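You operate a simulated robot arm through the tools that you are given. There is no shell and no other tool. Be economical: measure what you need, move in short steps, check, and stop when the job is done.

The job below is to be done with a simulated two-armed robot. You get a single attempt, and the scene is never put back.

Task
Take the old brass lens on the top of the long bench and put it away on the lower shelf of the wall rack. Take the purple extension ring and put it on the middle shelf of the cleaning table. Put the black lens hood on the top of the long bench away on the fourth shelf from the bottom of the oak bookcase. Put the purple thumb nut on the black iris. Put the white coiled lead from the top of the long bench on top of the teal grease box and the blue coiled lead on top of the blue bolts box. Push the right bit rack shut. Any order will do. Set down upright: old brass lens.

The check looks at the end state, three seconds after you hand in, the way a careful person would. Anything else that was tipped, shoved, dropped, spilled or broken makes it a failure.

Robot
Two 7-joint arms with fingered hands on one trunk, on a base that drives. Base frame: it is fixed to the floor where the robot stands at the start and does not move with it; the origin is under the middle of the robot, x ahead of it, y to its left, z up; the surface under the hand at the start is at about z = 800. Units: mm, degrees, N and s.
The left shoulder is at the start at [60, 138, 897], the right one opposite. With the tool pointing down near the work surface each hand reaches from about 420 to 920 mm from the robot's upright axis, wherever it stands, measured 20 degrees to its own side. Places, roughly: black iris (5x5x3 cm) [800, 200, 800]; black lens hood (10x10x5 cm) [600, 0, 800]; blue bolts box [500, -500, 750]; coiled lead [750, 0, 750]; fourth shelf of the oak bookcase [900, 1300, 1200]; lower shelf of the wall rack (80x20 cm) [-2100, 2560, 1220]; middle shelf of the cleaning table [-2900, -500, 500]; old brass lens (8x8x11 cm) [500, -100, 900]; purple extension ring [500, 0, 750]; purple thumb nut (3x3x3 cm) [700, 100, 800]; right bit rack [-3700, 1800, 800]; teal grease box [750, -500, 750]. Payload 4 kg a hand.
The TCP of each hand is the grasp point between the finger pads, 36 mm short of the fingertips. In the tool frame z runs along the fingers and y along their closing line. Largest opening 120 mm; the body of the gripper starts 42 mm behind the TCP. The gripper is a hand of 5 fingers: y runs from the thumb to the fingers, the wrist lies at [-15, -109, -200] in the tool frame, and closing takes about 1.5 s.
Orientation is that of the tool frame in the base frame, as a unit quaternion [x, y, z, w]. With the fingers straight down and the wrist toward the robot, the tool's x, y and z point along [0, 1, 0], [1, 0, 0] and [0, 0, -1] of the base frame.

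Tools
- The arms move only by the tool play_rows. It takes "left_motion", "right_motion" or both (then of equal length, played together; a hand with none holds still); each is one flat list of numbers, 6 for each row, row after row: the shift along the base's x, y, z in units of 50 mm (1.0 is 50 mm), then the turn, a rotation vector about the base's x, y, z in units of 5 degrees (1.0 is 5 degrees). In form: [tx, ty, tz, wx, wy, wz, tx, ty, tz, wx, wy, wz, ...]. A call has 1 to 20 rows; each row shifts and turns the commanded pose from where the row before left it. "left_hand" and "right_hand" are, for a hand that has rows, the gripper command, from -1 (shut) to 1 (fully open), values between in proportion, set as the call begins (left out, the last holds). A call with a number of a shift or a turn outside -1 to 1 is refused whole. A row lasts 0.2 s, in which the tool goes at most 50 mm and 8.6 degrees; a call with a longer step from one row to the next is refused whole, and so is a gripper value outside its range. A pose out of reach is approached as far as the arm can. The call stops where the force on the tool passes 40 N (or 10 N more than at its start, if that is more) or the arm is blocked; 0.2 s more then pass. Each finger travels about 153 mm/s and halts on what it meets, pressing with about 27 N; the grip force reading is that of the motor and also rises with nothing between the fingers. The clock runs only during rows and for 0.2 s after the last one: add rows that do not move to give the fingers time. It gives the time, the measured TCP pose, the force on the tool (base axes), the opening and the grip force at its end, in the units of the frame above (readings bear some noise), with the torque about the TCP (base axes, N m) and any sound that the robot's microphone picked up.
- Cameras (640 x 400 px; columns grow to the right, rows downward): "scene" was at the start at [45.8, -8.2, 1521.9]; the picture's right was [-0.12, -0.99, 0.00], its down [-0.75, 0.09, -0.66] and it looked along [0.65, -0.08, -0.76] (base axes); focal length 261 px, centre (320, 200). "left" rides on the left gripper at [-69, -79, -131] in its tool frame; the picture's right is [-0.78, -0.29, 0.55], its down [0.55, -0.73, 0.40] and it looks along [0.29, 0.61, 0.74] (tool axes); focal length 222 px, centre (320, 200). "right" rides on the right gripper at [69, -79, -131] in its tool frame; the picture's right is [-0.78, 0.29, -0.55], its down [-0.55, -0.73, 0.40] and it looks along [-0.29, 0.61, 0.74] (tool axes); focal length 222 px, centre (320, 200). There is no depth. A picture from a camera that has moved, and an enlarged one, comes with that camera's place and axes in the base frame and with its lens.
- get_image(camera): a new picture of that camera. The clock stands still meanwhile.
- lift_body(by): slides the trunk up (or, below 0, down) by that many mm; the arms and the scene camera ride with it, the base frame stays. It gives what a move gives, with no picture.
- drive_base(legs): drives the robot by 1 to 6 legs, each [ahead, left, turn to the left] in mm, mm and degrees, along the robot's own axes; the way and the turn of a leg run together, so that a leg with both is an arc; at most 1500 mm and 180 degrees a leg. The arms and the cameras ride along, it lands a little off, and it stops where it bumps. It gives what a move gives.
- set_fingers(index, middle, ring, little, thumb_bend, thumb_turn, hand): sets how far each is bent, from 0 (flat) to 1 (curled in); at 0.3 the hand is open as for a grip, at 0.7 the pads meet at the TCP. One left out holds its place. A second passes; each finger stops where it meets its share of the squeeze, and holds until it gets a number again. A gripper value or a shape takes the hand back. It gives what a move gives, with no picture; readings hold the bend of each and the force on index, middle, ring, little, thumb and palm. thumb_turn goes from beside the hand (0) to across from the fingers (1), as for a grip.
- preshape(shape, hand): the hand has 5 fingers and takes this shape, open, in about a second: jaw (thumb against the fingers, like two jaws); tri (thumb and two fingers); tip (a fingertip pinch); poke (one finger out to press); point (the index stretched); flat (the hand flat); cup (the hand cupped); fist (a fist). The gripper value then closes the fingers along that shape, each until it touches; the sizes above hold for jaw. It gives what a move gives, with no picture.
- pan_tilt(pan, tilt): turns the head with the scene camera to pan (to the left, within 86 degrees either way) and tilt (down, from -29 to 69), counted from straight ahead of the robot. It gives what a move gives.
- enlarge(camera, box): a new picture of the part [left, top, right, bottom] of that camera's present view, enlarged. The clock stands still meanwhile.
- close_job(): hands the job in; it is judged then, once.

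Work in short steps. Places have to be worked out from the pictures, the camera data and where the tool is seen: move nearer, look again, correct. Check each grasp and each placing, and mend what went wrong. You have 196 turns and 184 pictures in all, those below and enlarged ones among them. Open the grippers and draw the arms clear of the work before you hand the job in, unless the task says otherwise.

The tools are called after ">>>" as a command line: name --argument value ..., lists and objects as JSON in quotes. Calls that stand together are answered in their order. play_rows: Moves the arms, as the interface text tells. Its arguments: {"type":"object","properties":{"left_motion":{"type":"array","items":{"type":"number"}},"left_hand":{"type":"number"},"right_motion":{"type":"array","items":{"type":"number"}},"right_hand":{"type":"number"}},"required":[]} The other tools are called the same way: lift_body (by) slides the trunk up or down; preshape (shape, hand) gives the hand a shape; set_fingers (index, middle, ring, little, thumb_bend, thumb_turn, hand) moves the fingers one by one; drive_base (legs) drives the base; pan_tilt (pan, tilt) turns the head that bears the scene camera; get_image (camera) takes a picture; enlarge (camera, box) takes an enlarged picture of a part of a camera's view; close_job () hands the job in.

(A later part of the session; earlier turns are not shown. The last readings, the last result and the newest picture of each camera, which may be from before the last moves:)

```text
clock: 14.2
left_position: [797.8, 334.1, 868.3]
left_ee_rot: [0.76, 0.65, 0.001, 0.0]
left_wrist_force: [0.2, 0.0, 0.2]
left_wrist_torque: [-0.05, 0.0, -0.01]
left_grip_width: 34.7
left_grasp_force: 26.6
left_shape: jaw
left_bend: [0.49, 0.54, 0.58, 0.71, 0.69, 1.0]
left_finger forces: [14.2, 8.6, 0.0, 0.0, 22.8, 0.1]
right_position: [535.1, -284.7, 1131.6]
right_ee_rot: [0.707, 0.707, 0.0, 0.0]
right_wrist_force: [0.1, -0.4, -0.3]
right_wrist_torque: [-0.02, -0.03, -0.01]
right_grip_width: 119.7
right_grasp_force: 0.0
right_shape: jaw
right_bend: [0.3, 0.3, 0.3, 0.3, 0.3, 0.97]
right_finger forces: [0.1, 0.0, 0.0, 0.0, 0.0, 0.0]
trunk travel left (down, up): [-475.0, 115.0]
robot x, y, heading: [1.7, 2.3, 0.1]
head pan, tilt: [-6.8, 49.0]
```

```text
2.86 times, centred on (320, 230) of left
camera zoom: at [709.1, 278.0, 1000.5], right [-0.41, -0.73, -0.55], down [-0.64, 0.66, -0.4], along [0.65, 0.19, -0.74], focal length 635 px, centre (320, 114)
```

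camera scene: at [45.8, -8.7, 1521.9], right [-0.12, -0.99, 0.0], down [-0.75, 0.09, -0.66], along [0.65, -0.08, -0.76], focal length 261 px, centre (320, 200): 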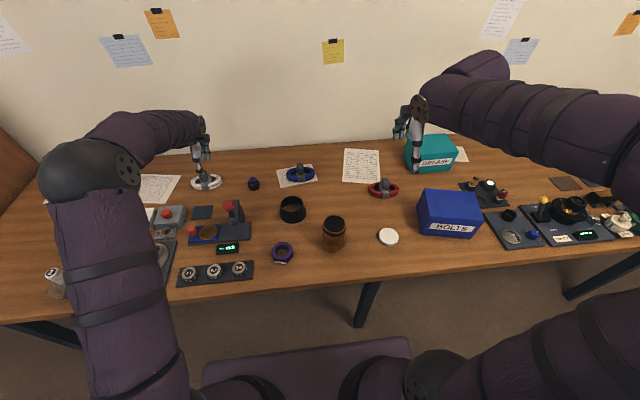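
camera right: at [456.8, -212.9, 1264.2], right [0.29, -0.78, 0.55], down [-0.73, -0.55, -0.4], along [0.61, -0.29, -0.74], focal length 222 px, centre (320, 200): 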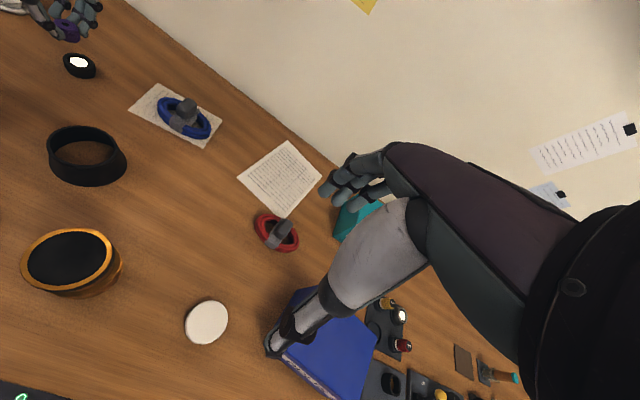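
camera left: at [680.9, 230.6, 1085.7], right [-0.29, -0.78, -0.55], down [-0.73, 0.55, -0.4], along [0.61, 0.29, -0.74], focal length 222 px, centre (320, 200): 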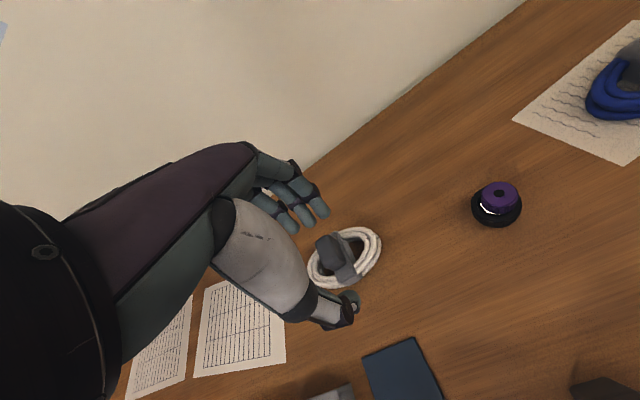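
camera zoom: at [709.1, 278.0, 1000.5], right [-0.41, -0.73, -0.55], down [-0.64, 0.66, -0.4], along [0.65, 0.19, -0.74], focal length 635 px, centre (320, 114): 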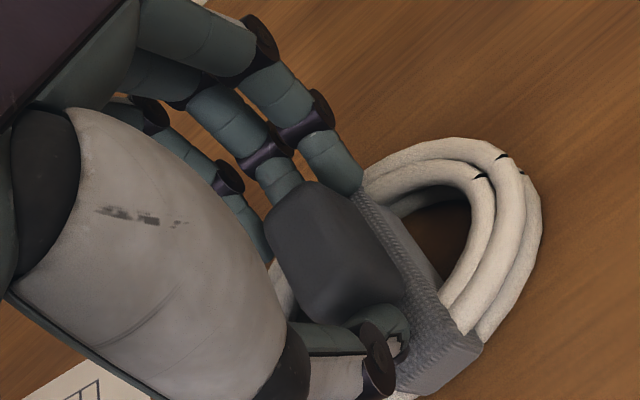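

White lead gripped. I lift it high while the right hand travels to above the blue lead (≈793,−23).

>>> play_rows --left_motion '[0, 0, 0.6, 0, 0, 0, 0, 0, 0.9, 0, 0, 0, 0, 0, 0.9, 0, 0, 0, 0, 0, 0, 0, 0, 0, 0, 0, 0, 0, 0, 0, 0, 0, 0, 0, 0, 0, 0, 0, 0, 0, 0, 0, 0, 0, 0, 0, 0, 0, 0, 0, 0, 0, 0, 0, 0, 0, 0, 0, 0, 0, 0, 0, 0, 0, 0, 0]' --right_motion '[0.6, 0.65, 0, 0, 0, 0, 0.6, 0.65, 0, 0, 0, 0, 0.6, 0.65, 0, 0, 0, 0, 0.6, 0.65, 0, 0, 0, 0, 0.6, 0.65, 0, 0, 0, 0, 0.6, 0.65, 0, 0, 0, 0, 0.6, 0.65, 0, 0, 0, 0, 0.6, 0.65, 0, 0, 0, 0, 0, 0, -0.9, 0, 0, 0, 0, 0, -0.9, 0, 0, 0, 0, 0, -0.9, 0, 0, 0]' --right_hand 0.3

>>> get_image --camera "right"

>>> get_image --camera "scene"

```text
clock: 16.6
left_position: [797.8, 333.5, 983.5]
left_ee_rot: [0.76, 0.649, 0.001, 0.0]
left_wrist_force: [1.8, -0.1, -2.0]
left_wrist_torque: [-0.03, 0.03, -0.01]
left_grip_width: 34.4
left_grasp_force: 26.9
left_shape: jaw
left_bend: [0.49, 0.54, 0.58, 0.71, 0.69, 1.0]
left_finger forces: [14.2, 8.8, 0.0, 0.0, 22.7, 0.1]
right_position: [777.2, -21.8, 999.0]
right_ee_rot: [0.707, 0.707, 0.0, 0.0]
right_wrist_force: [-0.3, -1.4, -0.5]
right_wrist_torque: [0.0, 0.05, 0.01]
right_grip_width: 78.6
right_grasp_force: 0.0
right_shape: jaw
right_bend: [0.36, 0.4, 0.38, 0.62, 0.44, 0.99]
right_finger forces: [0.0, 0.0, 0.0, 0.0, 0.1, 0.0]
trunk travel left (down, up): [-475.0, 115.0]
robot x, y, heading: [0.9, 4.0, 0.2]
head pan, tilt: [-6.8, 49.0]
```

```text
147 pictures are left
camera right: at [698.3, 48.8, 1130.6], right [0.29, -0.79, 0.55], down [-0.73, -0.55, -0.4], along [0.61, -0.29, -0.74], focal length 222 px, centre (320, 200)
```

right: 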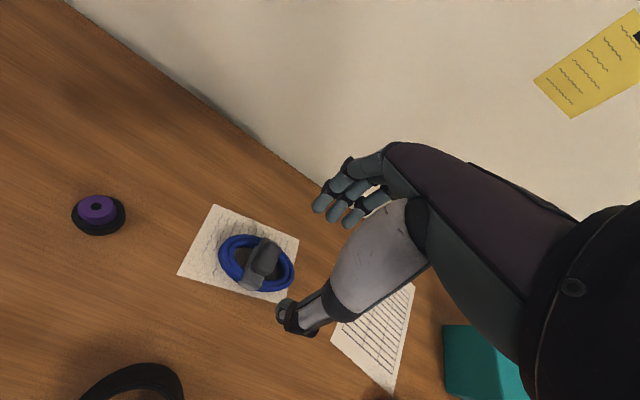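

```text
146 pictures are left
camera scene: at [46.4, -7.9, 1521.9], right [-0.12, -0.99, 0.0], down [-0.75, 0.09, -0.66], along [0.65, -0.08, -0.76], focal length 261 px, centre (320, 200)
```

scene: 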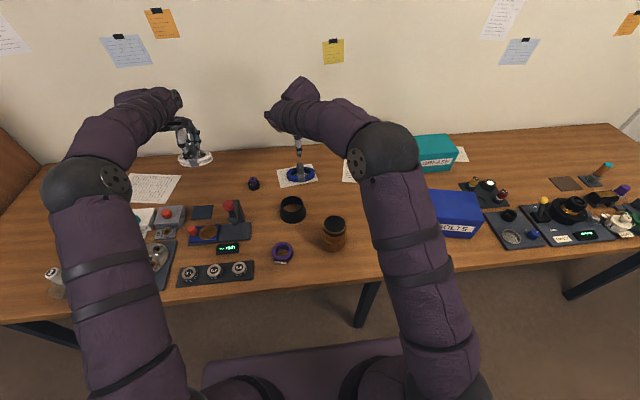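

Blue handle at ≈(797,−20), axis ≈ +8°. I align and descend to ~905 and check.

>>> play_rows --right_motion '[0.2, 0.02, -0.9, 0, 0, 1, 0.2, 0.02, -0.9, 0, 0, 0.4, 0, 0, 0, 0, 0, 0, 0, 0, 0, 0, 0, 0]'

>>> enlarge --camera "right" --box '[200, 160, 380, 320]'

```text
clock: 17.6
left_position: [796.9, 334.7, 984.4]
left_ee_rot: [0.761, 0.649, 0.0, 0.0]
left_wrist_force: [-0.1, -0.7, -0.4]
left_wrist_torque: [0.02, -0.01, -0.03]
left_grip_width: 34.3
left_grasp_force: 27.0
left_shape: jaw
left_bend: [0.49, 0.54, 0.58, 0.71, 0.69, 1.0]
left_finger forces: [14.2, 8.7, 0.1, 0.1, 22.9, 0.2]
right_position: [797.4, -22.1, 908.6]
right_ee_rot: [0.663, 0.749, 0.0, 0.0]
right_wrist_force: [0.2, -0.1, 1.2]
right_wrist_torque: [-0.01, 0.06, -0.01]
right_grip_width: 78.1
right_grasp_force: 0.0
right_shape: jaw
right_bend: [0.36, 0.4, 0.38, 0.62, 0.44, 0.99]
right_finger forces: [0.0, 0.1, 0.0, 0.0, 0.0, 0.0]
trunk travel left (down, up): [-475.0, 115.0]
robot x, y, heading: [1.2, 2.2, -0.2]
head pan, tilt: [-6.8, 49.0]
```

```text
2.50 times, centred on (290, 240) of right
camera zoom: at [709.7, 38.4, 1040.3], right [0.39, -0.74, 0.55], down [-0.66, -0.64, -0.4], along [0.64, -0.21, -0.74], focal length 555 px, centre (395, 100)
```

zoom: 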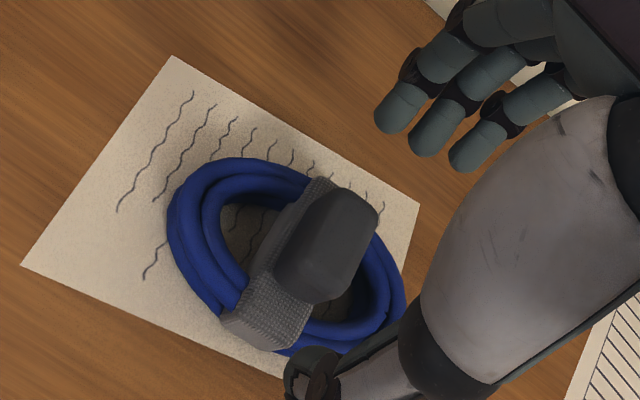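

Centred. Descend to 868 and close.

>>> play_rows --right_motion '[0.02, 0, -0.5, 0, 0, 0, 0, 0, -0.3, 0, 0, 0, 0, 0, 0, 0, 0, 0]'

>>> play_rows --right_motion '[0, 0, 0, 0, 0, 0, 0, 0, 0, 0, 0, 0, 0, 0, 0, 0, 0, 0, 0, 0, 0, 0, 0, 0, 0, 0, 0, 0, 0, 0]' --right_hand -1

>>> enlarge --camera "right" --box '[200, 160, 380, 320]'

```text
clock: 18.4
left_position: [796.8, 334.7, 984.7]
left_ee_rot: [0.76, 0.65, 0.0, 0.0]
left_wrist_force: [0.7, -0.4, -1.1]
left_wrist_torque: [0.01, 0.0, -0.01]
left_grip_width: 34.6
left_grasp_force: 27.3
left_shape: jaw
left_bend: [0.49, 0.54, 0.58, 0.71, 0.69, 1.0]
left_finger forces: [14.3, 8.7, 0.0, 0.0, 22.9, 0.0]
right_position: [797.1, -20.4, 866.8]
right_ee_rot: [0.663, 0.749, -0.001, 0.0]
right_wrist_force: [0.6, 0.2, -1.4]
right_wrist_torque: [0.01, 0.02, 0.01]
right_grip_width: 78.5
right_grasp_force: 0.1
right_shape: jaw
right_bend: [0.36, 0.4, 0.38, 0.62, 0.44, 0.99]
right_finger forces: [0.1, 0.0, 0.0, 0.0, 0.0, 0.0]
trunk travel left (down, up): [-475.0, 115.0]
robot x, y, heading: [0.6, -3.8, -0.0]
head pan, tilt: [-6.8, 49.0]
```

```text
clock: 19.6
left_position: [796.7, 334.7, 983.9]
left_ee_rot: [0.761, 0.649, 0.0, 0.0]
left_wrist_force: [-0.1, 0.1, -0.5]
left_wrist_torque: [-0.01, 0.01, 0.0]
left_grip_width: 34.3
left_grasp_force: 26.5
left_shape: jaw
left_bend: [0.49, 0.54, 0.58, 0.71, 0.69, 1.0]
left_finger forces: [14.2, 8.6, 0.0, 0.0, 22.7, 0.1]
right_position: [797.4, -21.6, 867.2]
right_ee_rot: [0.663, 0.749, 0.0, 0.0]
right_wrist_force: [-0.1, -1.1, -0.2]
right_wrist_torque: [-0.02, 0.0, 0.0]
right_grip_width: 35.0
right_grasp_force: 27.0
right_shape: jaw
right_bend: [0.49, 0.53, 0.57, 0.71, 0.69, 1.0]
right_finger forces: [14.2, 8.2, 0.1, 0.1, 23.3, 0.1]
trunk travel left (down, up): [-475.0, 115.0]
robot x, y, heading: [0.1, 2.9, -0.2]
head pan, tilt: [-6.8, 49.0]
```

```text
2.50 times, centred on (290, 240) of right
camera zoom: at [710.6, 39.1, 999.4], right [0.39, -0.74, 0.55], down [-0.66, -0.64, -0.4], along [0.64, -0.21, -0.74], focal length 555 px, centre (395, 100)
```

zoom: 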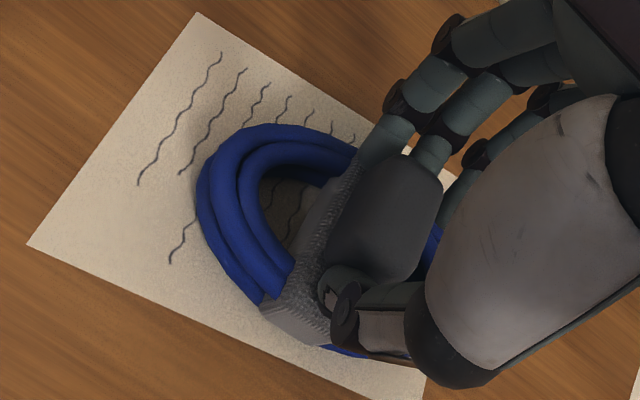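

Blue lead gripped. I lift it 170 mm and carry it over to the blue bolts box area.

>>> play_rows --right_motion '[0, 0, 0.6, 0, 0, 0, 0, 0, 0.95, 0, 0, 0, 0, 0, 0.95, 0, 0, 0, 0, 0, 0.95, 0, 0, 0, -0.4, -0.8, 0, 0, 0, 0, -0.4, -0.8, 0, 0, 0, 0, -0.4, -0.8, 0, 0, 0, 0, -0.4, -0.8, 0, 0, 0, 0, -0.4, -0.8, 0, 0, 0, 0, -0.4, -0.8, 0, 0, 0, 0, -0.4, -0.8, 0, 0, 0, 0, -0.4, -0.8, 0, 0, 0, 0, -0.4, -0.8, 0, 0, 0, 0, 0, 0, 0, 0, 0, 0]'

>>> get_image --camera "scene"

>>> get_image --camera "right"

```text
clock: 22.6
left_position: [797.8, 335.4, 985.2]
left_ee_rot: [0.76, 0.65, 0.0, 0.0]
left_wrist_force: [-0.9, 0.8, -1.0]
left_wrist_torque: [-0.04, -0.02, 0.0]
left_grip_width: 34.6
left_grasp_force: 27.4
left_shape: jaw
left_bend: [0.49, 0.54, 0.58, 0.71, 0.69, 1.0]
left_finger forces: [14.1, 8.8, 0.0, 0.0, 22.6, 0.0]
right_position: [617.1, -383.2, 1038.8]
right_ee_rot: [0.663, 0.749, 0.0, 0.001]
right_wrist_force: [-0.4, 0.0, -1.8]
right_wrist_torque: [0.01, 0.01, -0.01]
right_grip_width: 34.3
right_grasp_force: 26.9
right_shape: jaw
right_bend: [0.49, 0.53, 0.57, 0.71, 0.69, 1.0]
right_finger forces: [14.4, 8.5, 0.0, 0.0, 23.3, 0.0]
trunk travel left (down, up): [-475.0, 115.0]
robot x, y, heading: [6.4, -2.6, 0.1]
head pan, tilt: [-6.8, 49.0]
```

```text
143 pictures are left
camera scene: at [46.3, -7.8, 1521.8], right [-0.12, -0.99, 0.0], down [-0.75, 0.09, -0.66], along [0.65, -0.08, -0.76], focal length 261 px, centre (320, 200)
```

scene: 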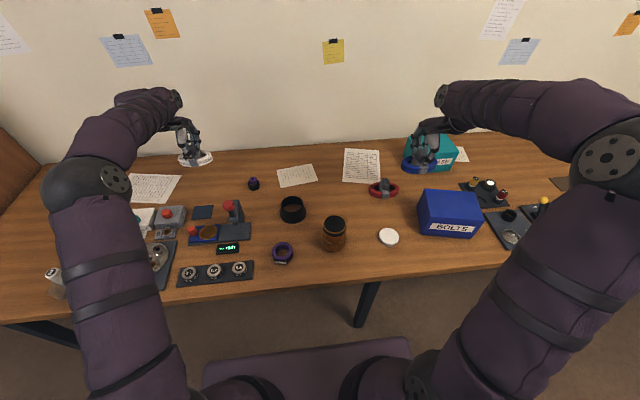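

```text
142 pictures are left
camera right: at [531.4, -323.5, 1170.0], right [0.39, -0.74, 0.55], down [-0.66, -0.64, -0.4], along [0.64, -0.21, -0.74], focal length 222 px, centre (320, 200)
```

right: 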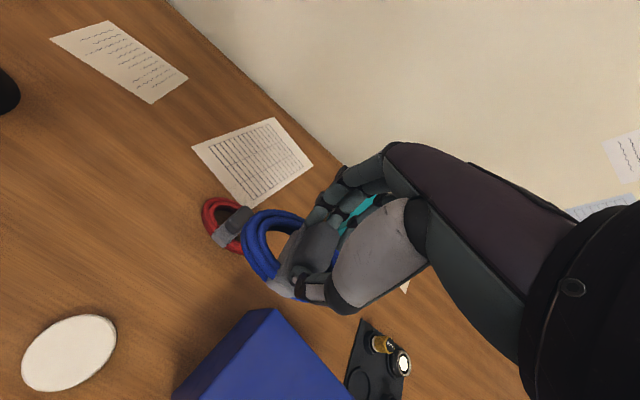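

I zoom on the blue box for its height and centre.

>>> enlarge --camera "scene" --box '[400, 120, 500, 245]'

```text
3.20 times, centred on (450, 182) of scene
camera zoom: at [46.3, -7.8, 1521.8], right [-0.12, -0.99, 0.0], down [-0.75, 0.09, -0.66], along [0.65, -0.08, -0.76], focal length 837 px, centre (-96, 256)
```

zoom: 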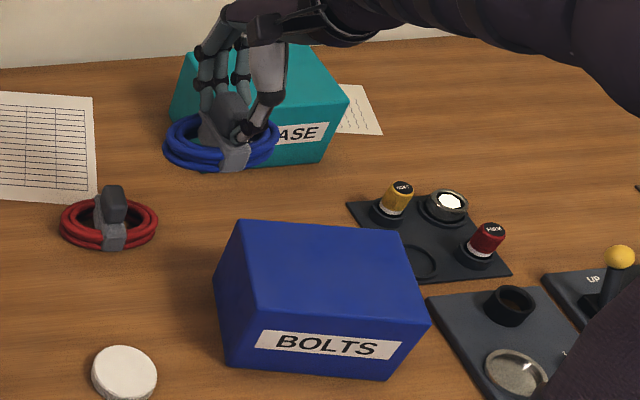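

Blue box top ≈ z 895, centre ≈ (520,−480). I move the lead over its centre and check.

>>> play_rows --right_motion '[-0.65, -0.65, 0, 0, 0, 0, -0.65, -0.65, 0, 0, 0, 0, -0.64, -0.64, 0, 0, 0, 0, 0, 0, -0.8, 0, 0, 0, 0, 0, 0, 0, 0, 0]'

>>> enlarge --camera "scene" --box '[400, 120, 500, 245]'

>>> get_image --camera "right"

```text
clock: 23.8
left_position: [798.7, 334.3, 984.5]
left_ee_rot: [0.76, 0.649, 0.0, -0.001]
left_wrist_force: [-0.2, -0.2, -2.4]
left_wrist_torque: [0.0, 0.02, 0.02]
left_grip_width: 34.7
left_grasp_force: 27.6
left_shape: jaw
left_bend: [0.49, 0.54, 0.58, 0.71, 0.69, 1.0]
left_finger forces: [14.1, 8.8, 0.0, 0.1, 22.9, 0.0]
right_position: [519.7, -480.6, 1001.4]
right_ee_rot: [0.662, 0.749, -0.001, 0.0]
right_wrist_force: [-0.4, -0.3, -0.8]
right_wrist_torque: [0.04, 0.02, 0.02]
right_grip_width: 34.6
right_grasp_force: 27.2
right_shape: jaw
right_bend: [0.49, 0.53, 0.57, 0.71, 0.69, 1.0]
right_finger forces: [14.3, 8.5, 0.1, 0.0, 23.4, 0.1]
trunk travel left (down, up): [-475.0, 115.0]
robot x, y, heading: [0.2, -2.1, 0.1]
head pan, tilt: [-6.8, 49.0]
```

```text
3.20 times, centred on (450, 182) of scene
camera zoom: at [45.6, -8.1, 1521.9], right [-0.12, -0.99, 0.0], down [-0.75, 0.09, -0.66], along [0.65, -0.08, -0.76], focal length 837 px, centre (-96, 256)
```

zoom: 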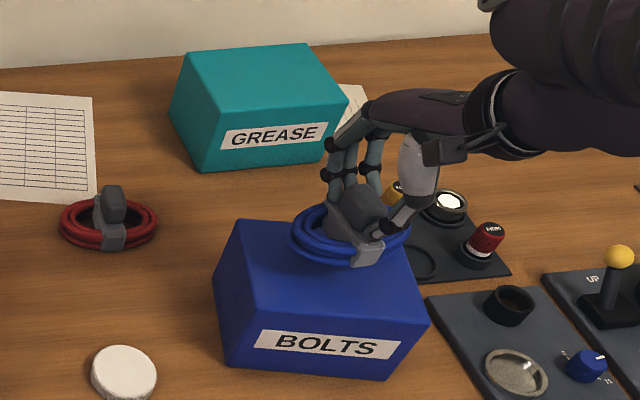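

```text
139 pictures are left
camera right: at [432.6, -421.3, 1133.0], right [0.38, -0.74, 0.55], down [-0.66, -0.64, -0.4], along [0.64, -0.21, -0.74], focal length 222 px, centre (320, 200)
```

right: 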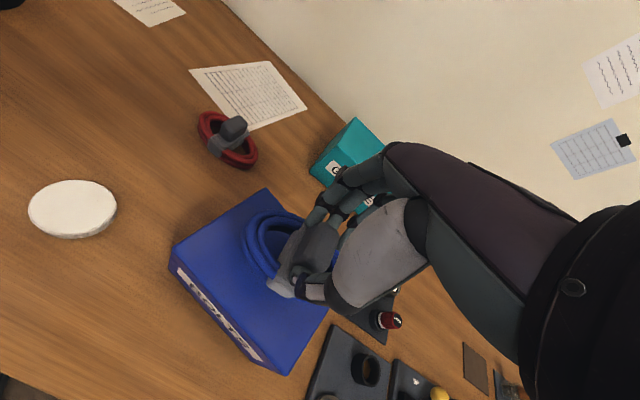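

Coil is centred over the box within a few mm. Lowering to contact gently.

>>> play_rows --right_motion '[0, 0, -0.6, 0, 0, 0, 0, 0, -0.1, 0, 0, 0, 0, 0, 0, 0, 0, 0]'

>>> enlarge --camera "scene" --box '[400, 140, 500, 245]'

```text
clock: 24.6
left_position: [797.2, 335.0, 984.7]
left_ee_rot: [0.76, 0.65, 0.0, -0.001]
left_wrist_force: [0.7, 0.6, -1.7]
left_wrist_torque: [0.0, -0.02, -0.03]
left_grip_width: 34.4
left_grasp_force: 27.1
left_shape: jaw
left_bend: [0.49, 0.54, 0.58, 0.71, 0.69, 1.0]
left_finger forces: [14.2, 8.8, 0.0, 0.1, 22.8, 0.0]
right_position: [518.9, -480.3, 965.1]
right_ee_rot: [0.662, 0.749, 0.001, 0.001]
right_wrist_force: [-0.7, -1.6, 8.8]
right_wrist_torque: [-0.02, -0.02, -0.02]
right_grip_width: 34.9
right_grasp_force: 26.7
right_shape: jaw
right_bend: [0.49, 0.53, 0.57, 0.71, 0.69, 1.0]
right_finger forces: [17.1, 8.6, 0.0, 0.0, 27.9, 0.0]
trunk travel left (down, up): [-475.0, 115.0]
robot x, y, heading: [2.3, -1.5, 0.1]
head pan, tilt: [-6.8, 49.0]
```

```text
3.81 times, centred on (450, 192) of scene
camera zoom: at [45.2, -7.8, 1522.1], right [-0.12, -0.99, 0.0], down [-0.75, 0.09, -0.66], along [0.65, -0.08, -0.75], focal length 996 px, centre (-175, 229)
```

zoom: 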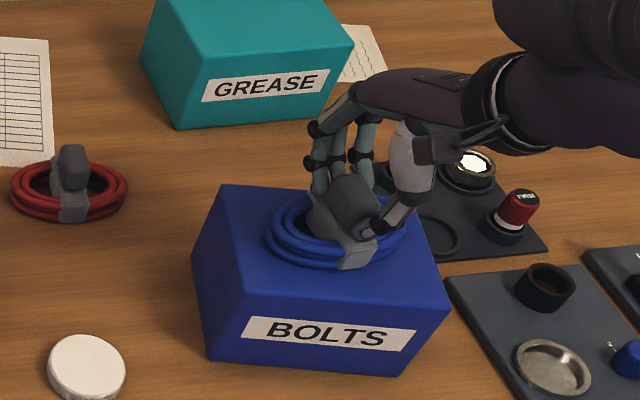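

In contact at box top ≈ 898. Release and lift away.

>>> play_rows --right_motion '[0, 0, 0, 0, 0, 0, 0, 0, 0, 0, 0, 0, 0, 0, 0, 0, 0, 0, 0, 0, 0, 0, 0, 0, 0, 0, 0.5, 0, 0, 0, 0, 0, 0.9, 0, 0, 0, 0, 0, 0.9, 0, 0, 0]' --right_hand 0.2

>>> get_image --camera "scene"

```text
clock: 26.2
left_position: [796.8, 335.5, 984.5]
left_ee_rot: [0.76, 0.649, 0.0, 0.0]
left_wrist_force: [0.3, 0.0, -1.8]
left_wrist_torque: [-0.01, 0.02, 0.0]
left_grip_width: 34.6
left_grasp_force: 27.1
left_shape: jaw
left_bend: [0.49, 0.54, 0.58, 0.71, 0.69, 1.0]
left_finger forces: [14.1, 8.7, 0.0, 0.0, 22.8, 0.0]
right_position: [521.1, -479.2, 1079.6]
right_ee_rot: [0.663, 0.749, 0.0, 0.0]
right_wrist_force: [0.0, -0.3, 0.0]
right_wrist_torque: [0.03, -0.01, 0.06]
right_grip_width: 72.2
right_grasp_force: 0.2
right_shape: jaw
right_bend: [0.38, 0.42, 0.4, 0.65, 0.48, 1.0]
right_finger forces: [0.1, 0.1, 0.1, 0.0, 0.0, 0.1]
trunk travel left (down, up): [-475.0, 115.0]
robot x, y, heading: [2.9, -1.9, 0.2]
head pan, tilt: [-6.8, 49.0]
```

```text
137 pictures are left
camera scene: at [45.6, -7.8, 1521.8], right [-0.12, -0.99, 0.0], down [-0.75, 0.09, -0.66], along [0.65, -0.08, -0.76], focal length 261 px, centre (320, 200)
```

scene: 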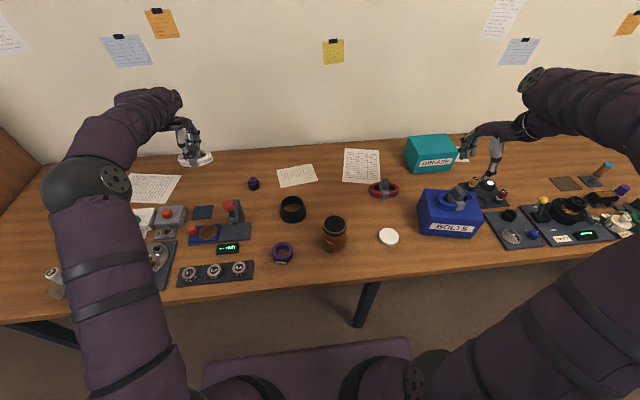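

Blue lead is on the blue box. Before driving right with the white lead, I look right for obstacles.

>>> pan_tilt --pan -65 --tilt 30

>>> get_image --camera "scene"

>>> pan_tilt --pan 60 --tilt 15

>>> get_image --camera "scene"

```text
clock: 27.5
left_position: [797.3, 333.6, 985.1]
left_ee_rot: [0.761, 0.649, 0.0, 0.0]
left_wrist_force: [0.2, 0.8, -1.9]
left_wrist_torque: [-0.01, 0.01, -0.01]
left_grip_width: 34.4
left_grasp_force: 27.2
left_shape: jaw
left_bend: [0.49, 0.54, 0.58, 0.71, 0.69, 1.0]
left_finger forces: [14.1, 8.8, 0.0, 0.0, 22.8, 0.0]
right_position: [520.0, -479.1, 1078.3]
right_ee_rot: [0.663, 0.749, 0.0, 0.0]
right_wrist_force: [-0.8, 0.6, 0.7]
right_wrist_torque: [0.01, 0.01, -0.03]
right_grip_width: 72.2
right_grasp_force: 0.0
right_shape: jaw
right_bend: [0.38, 0.42, 0.4, 0.65, 0.48, 1.0]
right_finger forces: [0.0, 0.0, 0.0, 0.0, 0.1, 0.0]
trunk travel left (down, up): [-475.0, 115.0]
robot x, y, heading: [-0.4, -3.2, 0.1]
head pan, tilt: [-65.0, 30.0]
```

```text
136 pictures are left
camera scene: at [7.0, -80.8, 1550.1], right [-0.91, -0.42, 0.0], down [-0.21, 0.45, -0.87], along [0.37, -0.78, -0.5], focal length 261 px, centre (320, 200)
```

scene: 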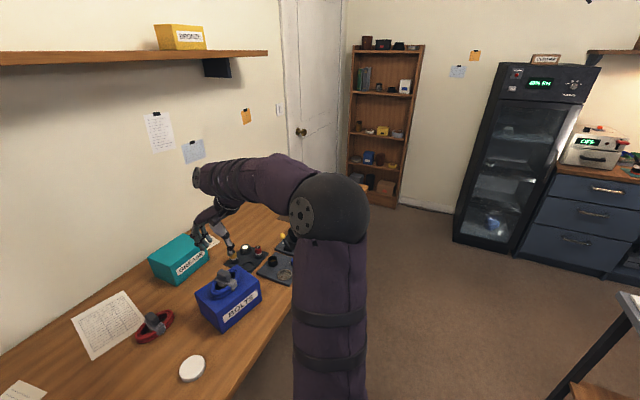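

```text
clock: 29.5
left_position: [796.6, 334.8, 985.8]
left_ee_rot: [0.76, 0.65, 0.0, 0.0]
left_wrist_force: [0.3, 0.0, -0.9]
left_wrist_torque: [0.03, -0.03, -0.01]
left_grip_width: 34.3
left_grasp_force: 27.4
left_shape: jaw
left_bend: [0.49, 0.54, 0.58, 0.71, 0.69, 1.0]
left_finger forces: [14.3, 8.7, 0.0, 0.0, 22.7, 0.0]
right_position: [519.9, -479.1, 1078.9]
right_ee_rot: [0.663, 0.749, -0.001, 0.0]
right_wrist_force: [-0.4, 0.1, 0.6]
right_wrist_torque: [0.01, 0.03, 0.01]
right_grip_width: 71.8
right_grasp_force: 0.1
right_shape: jaw
right_bend: [0.38, 0.42, 0.4, 0.65, 0.48, 1.0]
right_finger forces: [0.0, 0.0, 0.0, 0.1, 0.0, 0.1]
trunk travel left (down, up): [-475.0, 115.0]
robot x, y, heading: [1.3, -4.4, -0.1]
head pan, tilt: [60.0, 15.0]
```

```text
135 pictures are left
camera scene: at [15.4, 82.0, 1574.3], right [0.87, -0.5, 0.0], down [-0.13, -0.22, -0.97], along [0.48, 0.84, -0.26], focal length 261 px, centre (320, 200)
```

scene: 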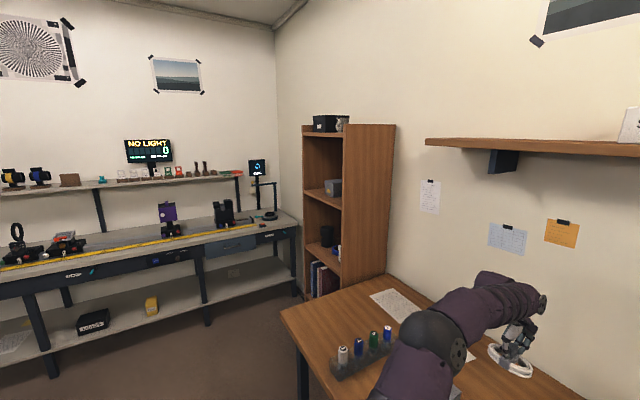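

Right side is clear. I raise the white lead and drive 700 mm to the right, head back to the bench.

>>> play_rows --left_motion '[0, 0, 0.8, 0, 0, 0, 0, 0, 0.6, 0, 0, 0]'

>>> drive_base --legs '[[0, -700, 0]]'

>>> pan_tilt --pan 0 --tilt 45

>>> get_image --camera "scene"

```text
clock: 30.1
left_position: [797.7, 334.7, 1056.4]
left_ee_rot: [0.76, 0.65, 0.0, 0.0]
left_wrist_force: [-0.1, -0.1, -2.2]
left_wrist_torque: [0.0, -0.04, -0.01]
left_grip_width: 34.1
left_grasp_force: 27.0
left_shape: jaw
left_bend: [0.49, 0.54, 0.58, 0.71, 0.69, 1.0]
left_finger forces: [14.1, 8.7, 0.0, 0.1, 22.8, 0.0]
right_position: [520.2, -478.6, 1078.0]
right_ee_rot: [0.663, 0.749, 0.0, 0.0]
right_wrist_force: [-0.3, -0.1, 0.3]
right_wrist_torque: [0.02, -0.02, 0.0]
right_grip_width: 72.0
right_grasp_force: 0.2
right_shape: jaw
right_bend: [0.38, 0.42, 0.4, 0.65, 0.48, 1.0]
right_finger forces: [0.1, 0.0, 0.0, 0.1, 0.0, 0.1]
trunk travel left (down, up): [-475.0, 115.0]
robot x, y, heading: [0.2, -1.3, -0.0]
head pan, tilt: [60.0, 15.0]
```

```text
clock: 33.9
left_position: [797.7, -330.8, 1056.7]
left_ee_rot: [0.755, 0.656, 0.0, 0.0]
left_wrist_force: [0.0, -0.1, -0.7]
left_wrist_torque: [0.0, 0.01, 0.0]
left_grip_width: 34.2
left_grasp_force: 27.0
left_shape: jaw
left_bend: [0.49, 0.54, 0.58, 0.71, 0.69, 1.0]
left_finger forces: [14.0, 8.8, 0.1, 0.0, 22.7, 0.1]
right_position: [534.1, -1150.0, 1079.8]
right_ee_rot: [0.656, 0.755, 0.0, -0.001]
right_wrist_force: [-0.1, 0.4, 0.5]
right_wrist_torque: [0.02, -0.01, -0.01]
right_grip_width: 72.2
right_grasp_force: 0.0
right_shape: jaw
right_bend: [0.38, 0.42, 0.4, 0.65, 0.48, 1.0]
right_finger forces: [0.0, 0.0, 0.0, 0.0, 0.1, 0.0]
trunk travel left (down, up): [-475.0, 115.0]
robot x, y, heading: [6.9, -679.2, 0.9]
head pan, tilt: [60.0, 15.0]
```

```text
clock: 35.2
left_position: [797.4, -331.3, 1057.0]
left_ee_rot: [0.755, 0.656, 0.0, 0.0]
left_wrist_force: [-0.7, 0.4, -1.7]
left_wrist_torque: [-0.01, 0.0, 0.03]
left_grip_width: 34.3
left_grasp_force: 26.9
left_shape: jaw
left_bend: [0.49, 0.54, 0.58, 0.71, 0.69, 1.0]
left_finger forces: [14.1, 8.8, 0.0, 0.0, 22.7, 0.1]
right_position: [534.5, -1150.3, 1079.4]
right_ee_rot: [0.656, 0.755, 0.0, 0.0]
right_wrist_force: [0.5, 0.4, 0.3]
right_wrist_torque: [0.01, 0.03, -0.02]
right_grip_width: 71.8
right_grasp_force: 0.1
right_shape: jaw
right_bend: [0.38, 0.42, 0.4, 0.65, 0.48, 1.0]
right_finger forces: [0.0, 0.0, 0.0, 0.1, 0.0, 0.0]
trunk travel left (down, up): [-475.0, 115.0]
robot x, y, heading: [6.1, -680.6, 1.3]
head pan, tilt: [0.0, 45.0]
```

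```text
134 pictures are left
camera scene: at [55.8, -677.7, 1527.5], right [0.02, -1.0, 0.0], down [-0.71, -0.01, -0.71], along [0.71, 0.01, -0.71], focal length 261 px, centre (320, 200)
```

scene: 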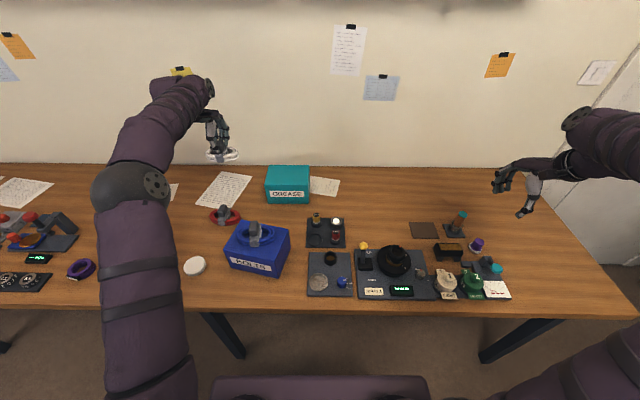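

I zoom in on the teal box for its centre and top height.

>>> enlarge --camera "scene" --box '[190, 130, 320, 230]'

```text
4.00 times, centred on (255, 180) of scene
camera zoom: at [55.8, -677.7, 1527.5], right [0.02, -1.0, 0.0], down [-0.71, -0.01, -0.71], along [0.71, 0.01, -0.71], focal length 1046 px, centre (580, 280)
```

zoom: 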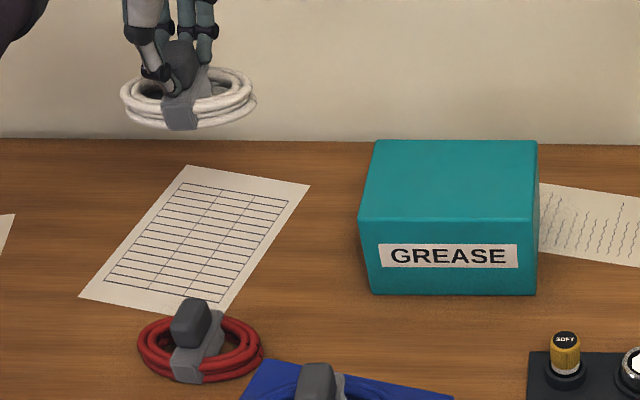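

Teal box: top 897, centre (818,−546). I carry the lead over it and lower to just above.

>>> play_rows --left_motion '[0.08, -0.86, 0, 0, 0, 0, 0.08, -0.86, 0, 0, 0, 0, 0.08, -0.86, 0, 0, 0, 0, 0.07, -0.86, 0, 0, 0, 0, 0.07, -0.86, 0, 0, 0, 0, 0, 0, -0.8, 0, 0, 0, 0, 0, -0.6, 0, 0, 0, 0, 0, 0, 0, 0, 0]'

>>> enlarge --camera "scene" --box '[190, 130, 320, 230]'

>>> get_image --camera "left"

```text
clock: 37.0
left_position: [815.6, -544.3, 989.5]
left_ee_rot: [0.755, 0.656, 0.0, 0.001]
left_wrist_force: [0.6, 0.6, -1.3]
left_wrist_torque: [0.01, 0.03, 0.03]
left_grip_width: 34.1
left_grasp_force: 27.2
left_shape: jaw
left_bend: [0.49, 0.54, 0.58, 0.71, 0.69, 1.0]
left_finger forces: [13.8, 8.9, 0.0, 0.0, 22.7, 0.1]
right_position: [534.3, -1149.6, 1077.8]
right_ee_rot: [0.656, 0.755, 0.0, 0.0]
right_wrist_force: [0.4, 0.4, 0.1]
right_wrist_torque: [0.02, -0.01, -0.02]
right_grip_width: 72.0
right_grasp_force: 0.0
right_shape: jaw
right_bend: [0.38, 0.42, 0.4, 0.65, 0.48, 1.0]
right_finger forces: [0.0, 0.0, 0.0, 0.0, 0.0, 0.0]
trunk travel left (down, up): [-475.0, 115.0]
robot x, y, heading: [4.3, -679.9, 0.9]
head pan, tilt: [0.0, 45.0]
```

```text
4.00 times, centred on (255, 180) of scene
camera zoom: at [55.6, -677.8, 1527.5], right [0.02, -1.0, 0.0], down [-0.71, -0.01, -0.71], along [0.71, 0.01, -0.71], focal length 1046 px, centre (580, 280)
```

zoom: 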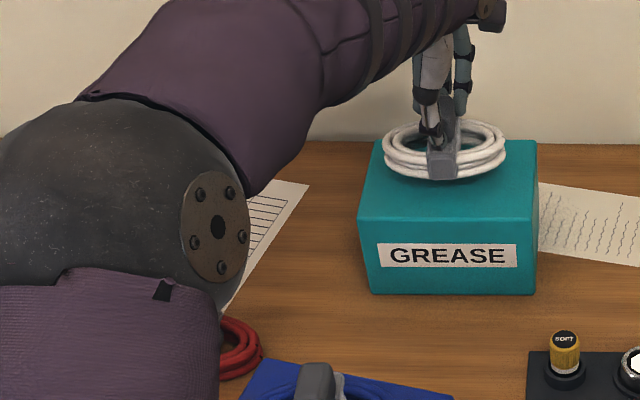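

```text
131 pictures are left
camera left: at [727.4, -602.0, 1122.3], right [-0.4, -0.74, -0.55], down [-0.65, 0.65, -0.4], along [0.65, 0.2, -0.74], focal length 222 px, centre (320, 200)
```

left: 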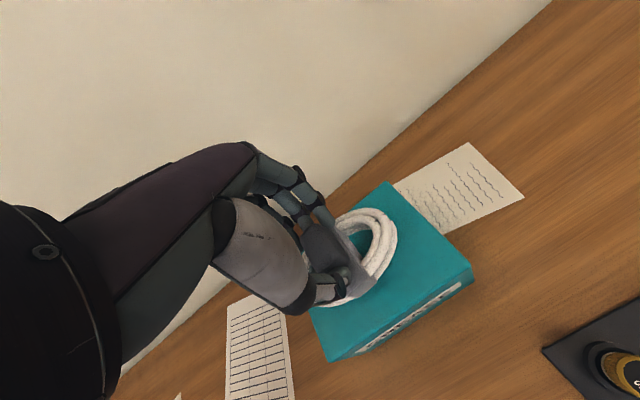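

Well centred. Lowering 24 mm to contact.

>>> play_rows --left_motion '[0, 0, -0.36, 0, 0, 0, 0, 0, -0.12, 0, 0, 0, 0, 0, 0, 0, 0, 0]'

```text
clock: 37.8
left_position: [816.1, -546.2, 967.3]
left_ee_rot: [0.754, 0.657, 0.001, 0.001]
left_wrist_force: [-0.8, 0.5, 6.9]
left_wrist_torque: [0.0, -0.1, 0.0]
left_grip_width: 34.3
left_grasp_force: 26.9
left_shape: jaw
left_bend: [0.49, 0.54, 0.58, 0.71, 0.69, 1.0]
left_finger forces: [13.5, 9.6, 0.1, 0.1, 23.9, 0.1]
right_position: [533.2, -1150.4, 1078.4]
right_ee_rot: [0.656, 0.755, 0.0, 0.0]
right_wrist_force: [-0.3, 0.6, -0.6]
right_wrist_torque: [0.01, 0.01, -0.03]
right_grip_width: 72.1
right_grasp_force: 0.1
right_shape: jaw
right_bend: [0.38, 0.42, 0.4, 0.65, 0.48, 1.0]
right_finger forces: [0.0, 0.1, 0.1, 0.0, 0.0, 0.0]
trunk travel left (down, up): [-475.0, 115.0]
robot x, y, heading: [7.0, -678.9, 1.0]
head pan, tilt: [0.0, 45.0]
```

Contact (7 N). Release and rise.

>>> play_rows --left_motion '[0, 0, 0, 0, 0, 0, 0, 0, 0, 0, 0, 0, 0, 0, 0, 0, 0, 0, 0, 0, 0, 0, 0, 0, 0, 0, 0.5, 0, 0, 0, 0, 0, 0.9, 0, 0, 0, 0, 0, 0.9, 0, 0, 0]' --left_hand 0.2

>>> enlarge --camera "scene" --box '[190, 130, 320, 290]'

```text
clock: 39.4
left_position: [816.5, -548.5, 1076.7]
left_ee_rot: [0.755, 0.656, 0.0, -0.001]
left_wrist_force: [0.8, -0.1, -0.6]
left_wrist_torque: [0.01, 0.0, 0.0]
left_grip_width: 72.0
left_grasp_force: 0.0
left_shape: jaw
left_bend: [0.38, 0.42, 0.4, 0.65, 0.48, 1.0]
left_finger forces: [0.1, 0.1, 0.0, 0.0, 0.0, 0.0]
right_position: [533.8, -1149.7, 1078.1]
right_ee_rot: [0.656, 0.755, 0.0, 0.0]
right_wrist_force: [0.6, -0.2, -1.0]
right_wrist_torque: [-0.02, 0.01, 0.01]
right_grip_width: 72.0
right_grasp_force: 0.0
right_shape: jaw
right_bend: [0.38, 0.42, 0.4, 0.65, 0.48, 1.0]
right_finger forces: [0.1, 0.0, 0.1, 0.1, 0.0, 0.0]
trunk travel left (down, up): [-475.0, 115.0]
robot x, y, heading: [6.7, -678.8, 1.0]
head pan, tilt: [0.0, 45.0]
```

```text
2.50 times, centred on (255, 210) of scene
camera zoom: at [55.3, -678.0, 1527.4], right [0.02, -1.0, 0.0], down [-0.71, -0.01, -0.71], along [0.71, 0.01, -0.71], focal length 654 px, centre (482, 175)
```

zoom: 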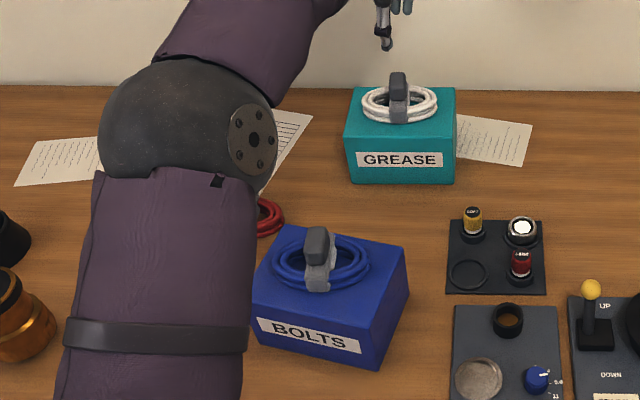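

Both leads are well placed. I drive back left 680 mm to work on the hood.

>>> drive_base --legs '[[0, 690, -1]]'

>>> get_image --camera "scene"

```text
clock: 43.1
left_position: [815.9, 119.2, 1074.5]
left_ee_rot: [0.762, 0.648, 0.0, 0.0]
left_wrist_force: [-0.4, -0.4, 0.4]
left_wrist_torque: [-0.01, 0.01, 0.0]
left_grip_width: 71.7
left_grasp_force: 0.1
left_shape: jaw
left_bend: [0.38, 0.42, 0.4, 0.65, 0.48, 1.0]
left_finger forces: [0.1, 0.0, 0.0, 0.1, 0.0, 0.0]
right_position: [518.9, -474.3, 1079.1]
right_ee_rot: [0.663, 0.748, 0.0, -0.001]
right_wrist_force: [-0.5, -0.1, 0.5]
right_wrist_torque: [-0.02, 0.02, -0.02]
right_grip_width: 71.9
right_grasp_force: 0.1
right_shape: jaw
right_bend: [0.38, 0.42, 0.4, 0.65, 0.48, 1.0]
right_finger forces: [0.0, 0.0, 0.0, 0.0, 0.1, 0.0]
trunk travel left (down, up): [-475.0, 115.0]
robot x, y, heading: [1.3, 8.9, -0.3]
head pan, tilt: [0.0, 45.0]
```

```text
129 pictures are left
camera scene: at [50.9, 7.1, 1527.5], right [0.0, -1.0, 0.0], down [-0.71, 0.0, -0.71], along [0.71, 0.0, -0.71], focal length 261 px, centre (320, 200)
```

scene: 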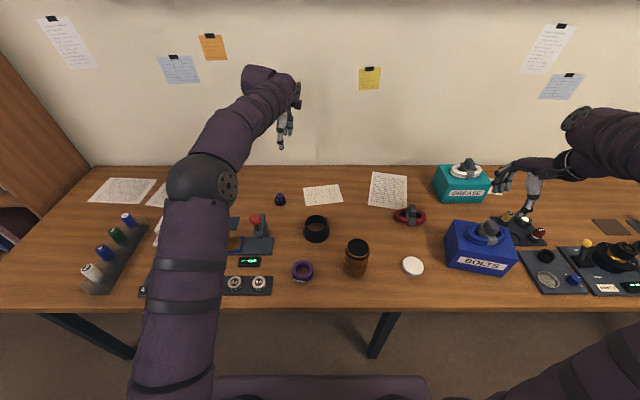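

I inspect the bookcase to plan the hood placement, and zoom on the hood.

>>> enlarge --camera "scene" --box '[280, 190, 390, 290]'

>>> pan_tilt --pan 60 --tilt 15

>>> enlarge --camera "scene" --box '[270, 90, 430, 310]'

```text
4.00 times, centred on (335, 240) of scene
camera zoom: at [50.9, 7.1, 1527.5], right [0.0, -1.0, 0.0], down [-0.71, 0.0, -0.71], along [0.71, 0.0, -0.71], focal length 1046 px, centre (260, 40)
```

zoom: 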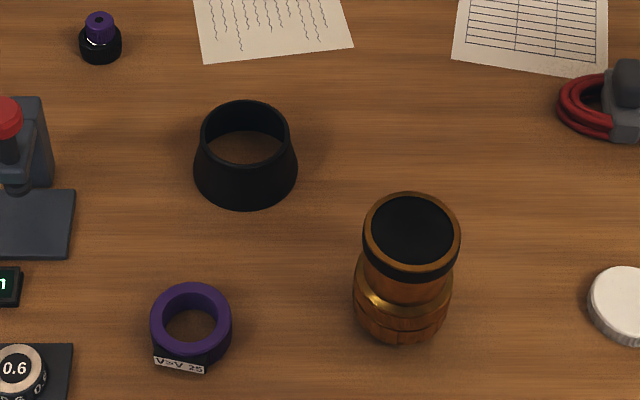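

```text
clock: 44.5
left_position: [814.0, 120.3, 1076.9]
left_ee_rot: [0.762, 0.648, 0.001, 0.0]
left_wrist_force: [0.7, 0.7, 0.0]
left_wrist_torque: [-0.02, -0.02, 0.01]
left_grip_width: 72.0
left_grasp_force: 0.0
left_shape: jaw
left_bend: [0.38, 0.42, 0.4, 0.65, 0.48, 1.0]
left_finger forces: [0.0, 0.0, 0.0, 0.0, 0.0, 0.0]
right_position: [520.5, -475.1, 1078.6]
right_ee_rot: [0.663, 0.749, 0.0, 0.0]
right_wrist_force: [-0.1, 0.7, 0.3]
right_wrist_torque: [0.01, -0.03, -0.02]
right_grip_width: 72.2
right_grasp_force: 0.2
right_shape: jaw
right_bend: [0.38, 0.42, 0.4, 0.65, 0.48, 1.0]
right_finger forces: [0.1, 0.1, 0.0, 0.1, 0.0, 0.0]
trunk travel left (down, up): [-475.0, 115.0]
robot x, y, heading: [3.2, 4.7, -0.2]
head pan, tilt: [60.0, 15.0]
```

```text
1.82 times, centred on (350, 200) of scene
camera zoom: at [16.6, 87.5, 1574.3], right [0.86, -0.5, 0.0], down [-0.13, -0.22, -0.97], along [0.49, 0.83, -0.26], focal length 475 px, centre (266, 200)
```

zoom: 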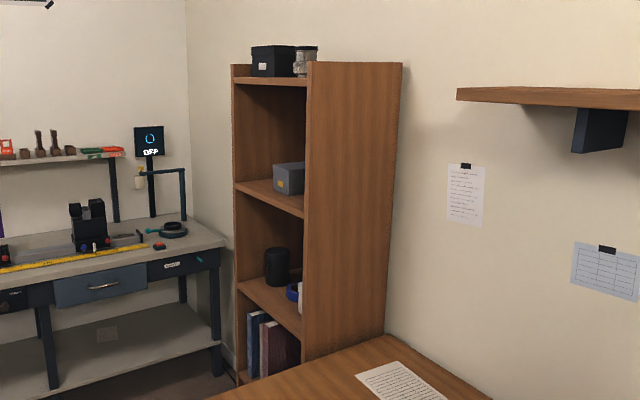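

The grey-box shelf is at about z≈1220 (fourth, to be confirmed near it). Hood is at ≈(619,19), rim dia ≈72. I set the left hand to a three-finger shape to pinch the hood's near wall and hover there.

>>> preshape --hand "left" --shape "tri"

>>> play_rows --left_motion '[-0.763, -0.337, -0.39, 0, 0, 1, -0.763, -0.337, -0.39, 0, 0, 1, -0.763, -0.337, -0.39, 0, 0, 0, -0.763, -0.337, -0.39, 0, 0, 0, -0.763, -0.337, -0.39, 0, 0, 0, -0.763, -0.337, -0.39, 0, 0, 0, 0, 0, 0, 0, 0, 0]'

>>> get_image --camera "left"

>>> pan_tilt --pan 0 --tilt 50

>>> enlarge --camera "scene" --box '[250, 150, 400, 280]'

```text
clock: 45.4
left_position: [814.0, 120.1, 1075.9]
left_ee_rot: [0.762, 0.648, 0.0, 0.001]
left_wrist_force: [0.0, 0.5, 0.3]
left_wrist_torque: [0.01, -0.01, 0.03]
left_grip_width: 119.7
left_grasp_force: 0.1
left_shape: tri
left_bend: [0.3, 0.3, 0.99, 0.99, 0.3, 0.97]
left_finger forces: [0.0, 0.0, 0.0, 0.0, 0.1, 0.1]
right_position: [520.1, -475.0, 1078.7]
right_ee_rot: [0.664, 0.748, 0.0, 0.001]
right_wrist_force: [0.2, 0.3, 0.1]
right_wrist_torque: [-0.02, 0.03, -0.01]
right_grip_width: 71.9
right_grasp_force: 0.0
right_shape: jaw
right_bend: [0.38, 0.42, 0.4, 0.65, 0.48, 1.0]
right_finger forces: [0.0, 0.0, 0.0, 0.1, 0.1, 0.0]
trunk travel left (down, up): [-475.0, 115.0]
robot x, y, heading: [-0.6, 6.4, -0.3]
head pan, tilt: [60.0, 15.0]
```

```text
clock: 47.0
left_position: [584.1, 21.9, 958.5]
left_ee_rot: [0.702, 0.713, 0.0, 0.001]
left_wrist_force: [-0.7, 0.9, -1.7]
left_wrist_torque: [-0.02, -0.01, -0.01]
left_grip_width: 120.0
left_grasp_force: 0.1
left_shape: tri
left_bend: [0.3, 0.3, 0.99, 0.99, 0.3, 0.97]
left_finger forces: [0.1, 0.0, 0.0, 0.1, 0.0, 0.1]
right_position: [520.0, -474.7, 1078.5]
right_ee_rot: [0.663, 0.749, 0.0, 0.0]
right_wrist_force: [0.9, 0.2, -0.8]
right_wrist_torque: [0.01, -0.04, -0.03]
right_grip_width: 72.2
right_grasp_force: 0.1
right_shape: jaw
right_bend: [0.38, 0.42, 0.4, 0.65, 0.48, 1.0]
right_finger forces: [0.1, 0.0, 0.0, 0.1, 0.1, 0.1]
trunk travel left (down, up): [-475.0, 115.0]
robot x, y, heading: [-0.8, 7.6, -0.5]
head pan, tilt: [60.0, 15.0]
```

```text
126 pictures are left
camera left: at [506.4, -48.4, 1090.4], right [-0.28, -0.79, -0.55], down [-0.74, 0.54, -0.4], along [0.61, 0.3, -0.74], focal length 222 px, centre (320, 200)
```

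left: 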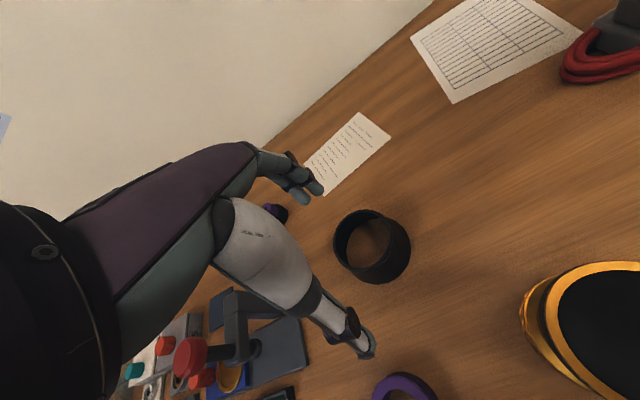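

```text
clock: 48.2
left_position: [584.5, 20.9, 958.0]
left_ee_rot: [0.702, 0.712, -0.001, -0.001]
left_wrist_force: [-0.5, -0.4, -1.1]
left_wrist_torque: [0.0, 0.01, 0.02]
left_grip_width: 119.9
left_grasp_force: 0.0
left_shape: tri
left_bend: [0.3, 0.3, 0.99, 0.99, 0.3, 0.97]
left_finger forces: [0.0, 0.0, 0.0, 0.1, 0.0, 0.1]
right_position: [519.3, -475.5, 1077.8]
right_ee_rot: [0.663, 0.748, 0.0, 0.0]
right_wrist_force: [0.1, -0.3, -0.5]
right_wrist_torque: [-0.01, -0.01, 0.0]
right_grip_width: 71.9
right_grasp_force: 0.0
right_shape: jaw
right_bend: [0.38, 0.42, 0.4, 0.65, 0.48, 1.0]
right_finger forces: [0.1, 0.1, 0.0, 0.0, 0.1, 0.0]
trunk travel left (down, up): [-475.0, 115.0]
robot x, y, heading: [3.6, 2.7, 0.0]
head pan, tilt: [0.0, 50.0]
```

```text
3.08 times, centred on (325, 215) of scene
camera zoom: at [46.5, 6.5, 1520.6], right [0.0, -1.0, 0.0], down [-0.77, 0.0, -0.64], along [0.64, 0.0, -0.77], focal length 804 px, centre (305, 154)
```

zoom: 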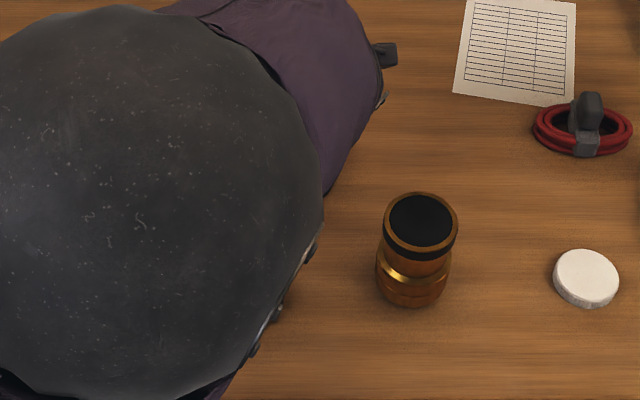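

I zoom the left view on the hood.

>>> enlarge --camera "left" --box '[260, 160, 440, 300]'

```text
2.86 times, centred on (350, 230) of left
camera zoom: at [506.4, -48.9, 1090.6], right [-0.28, -0.79, -0.55], down [-0.74, 0.54, -0.4], along [0.61, 0.3, -0.74], focal length 635 px, centre (234, 114)
```

zoom: 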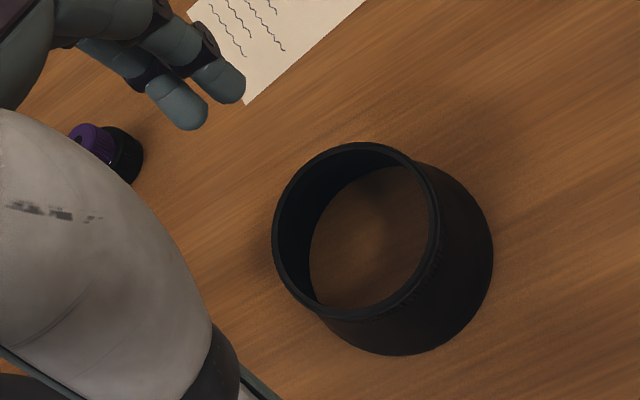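

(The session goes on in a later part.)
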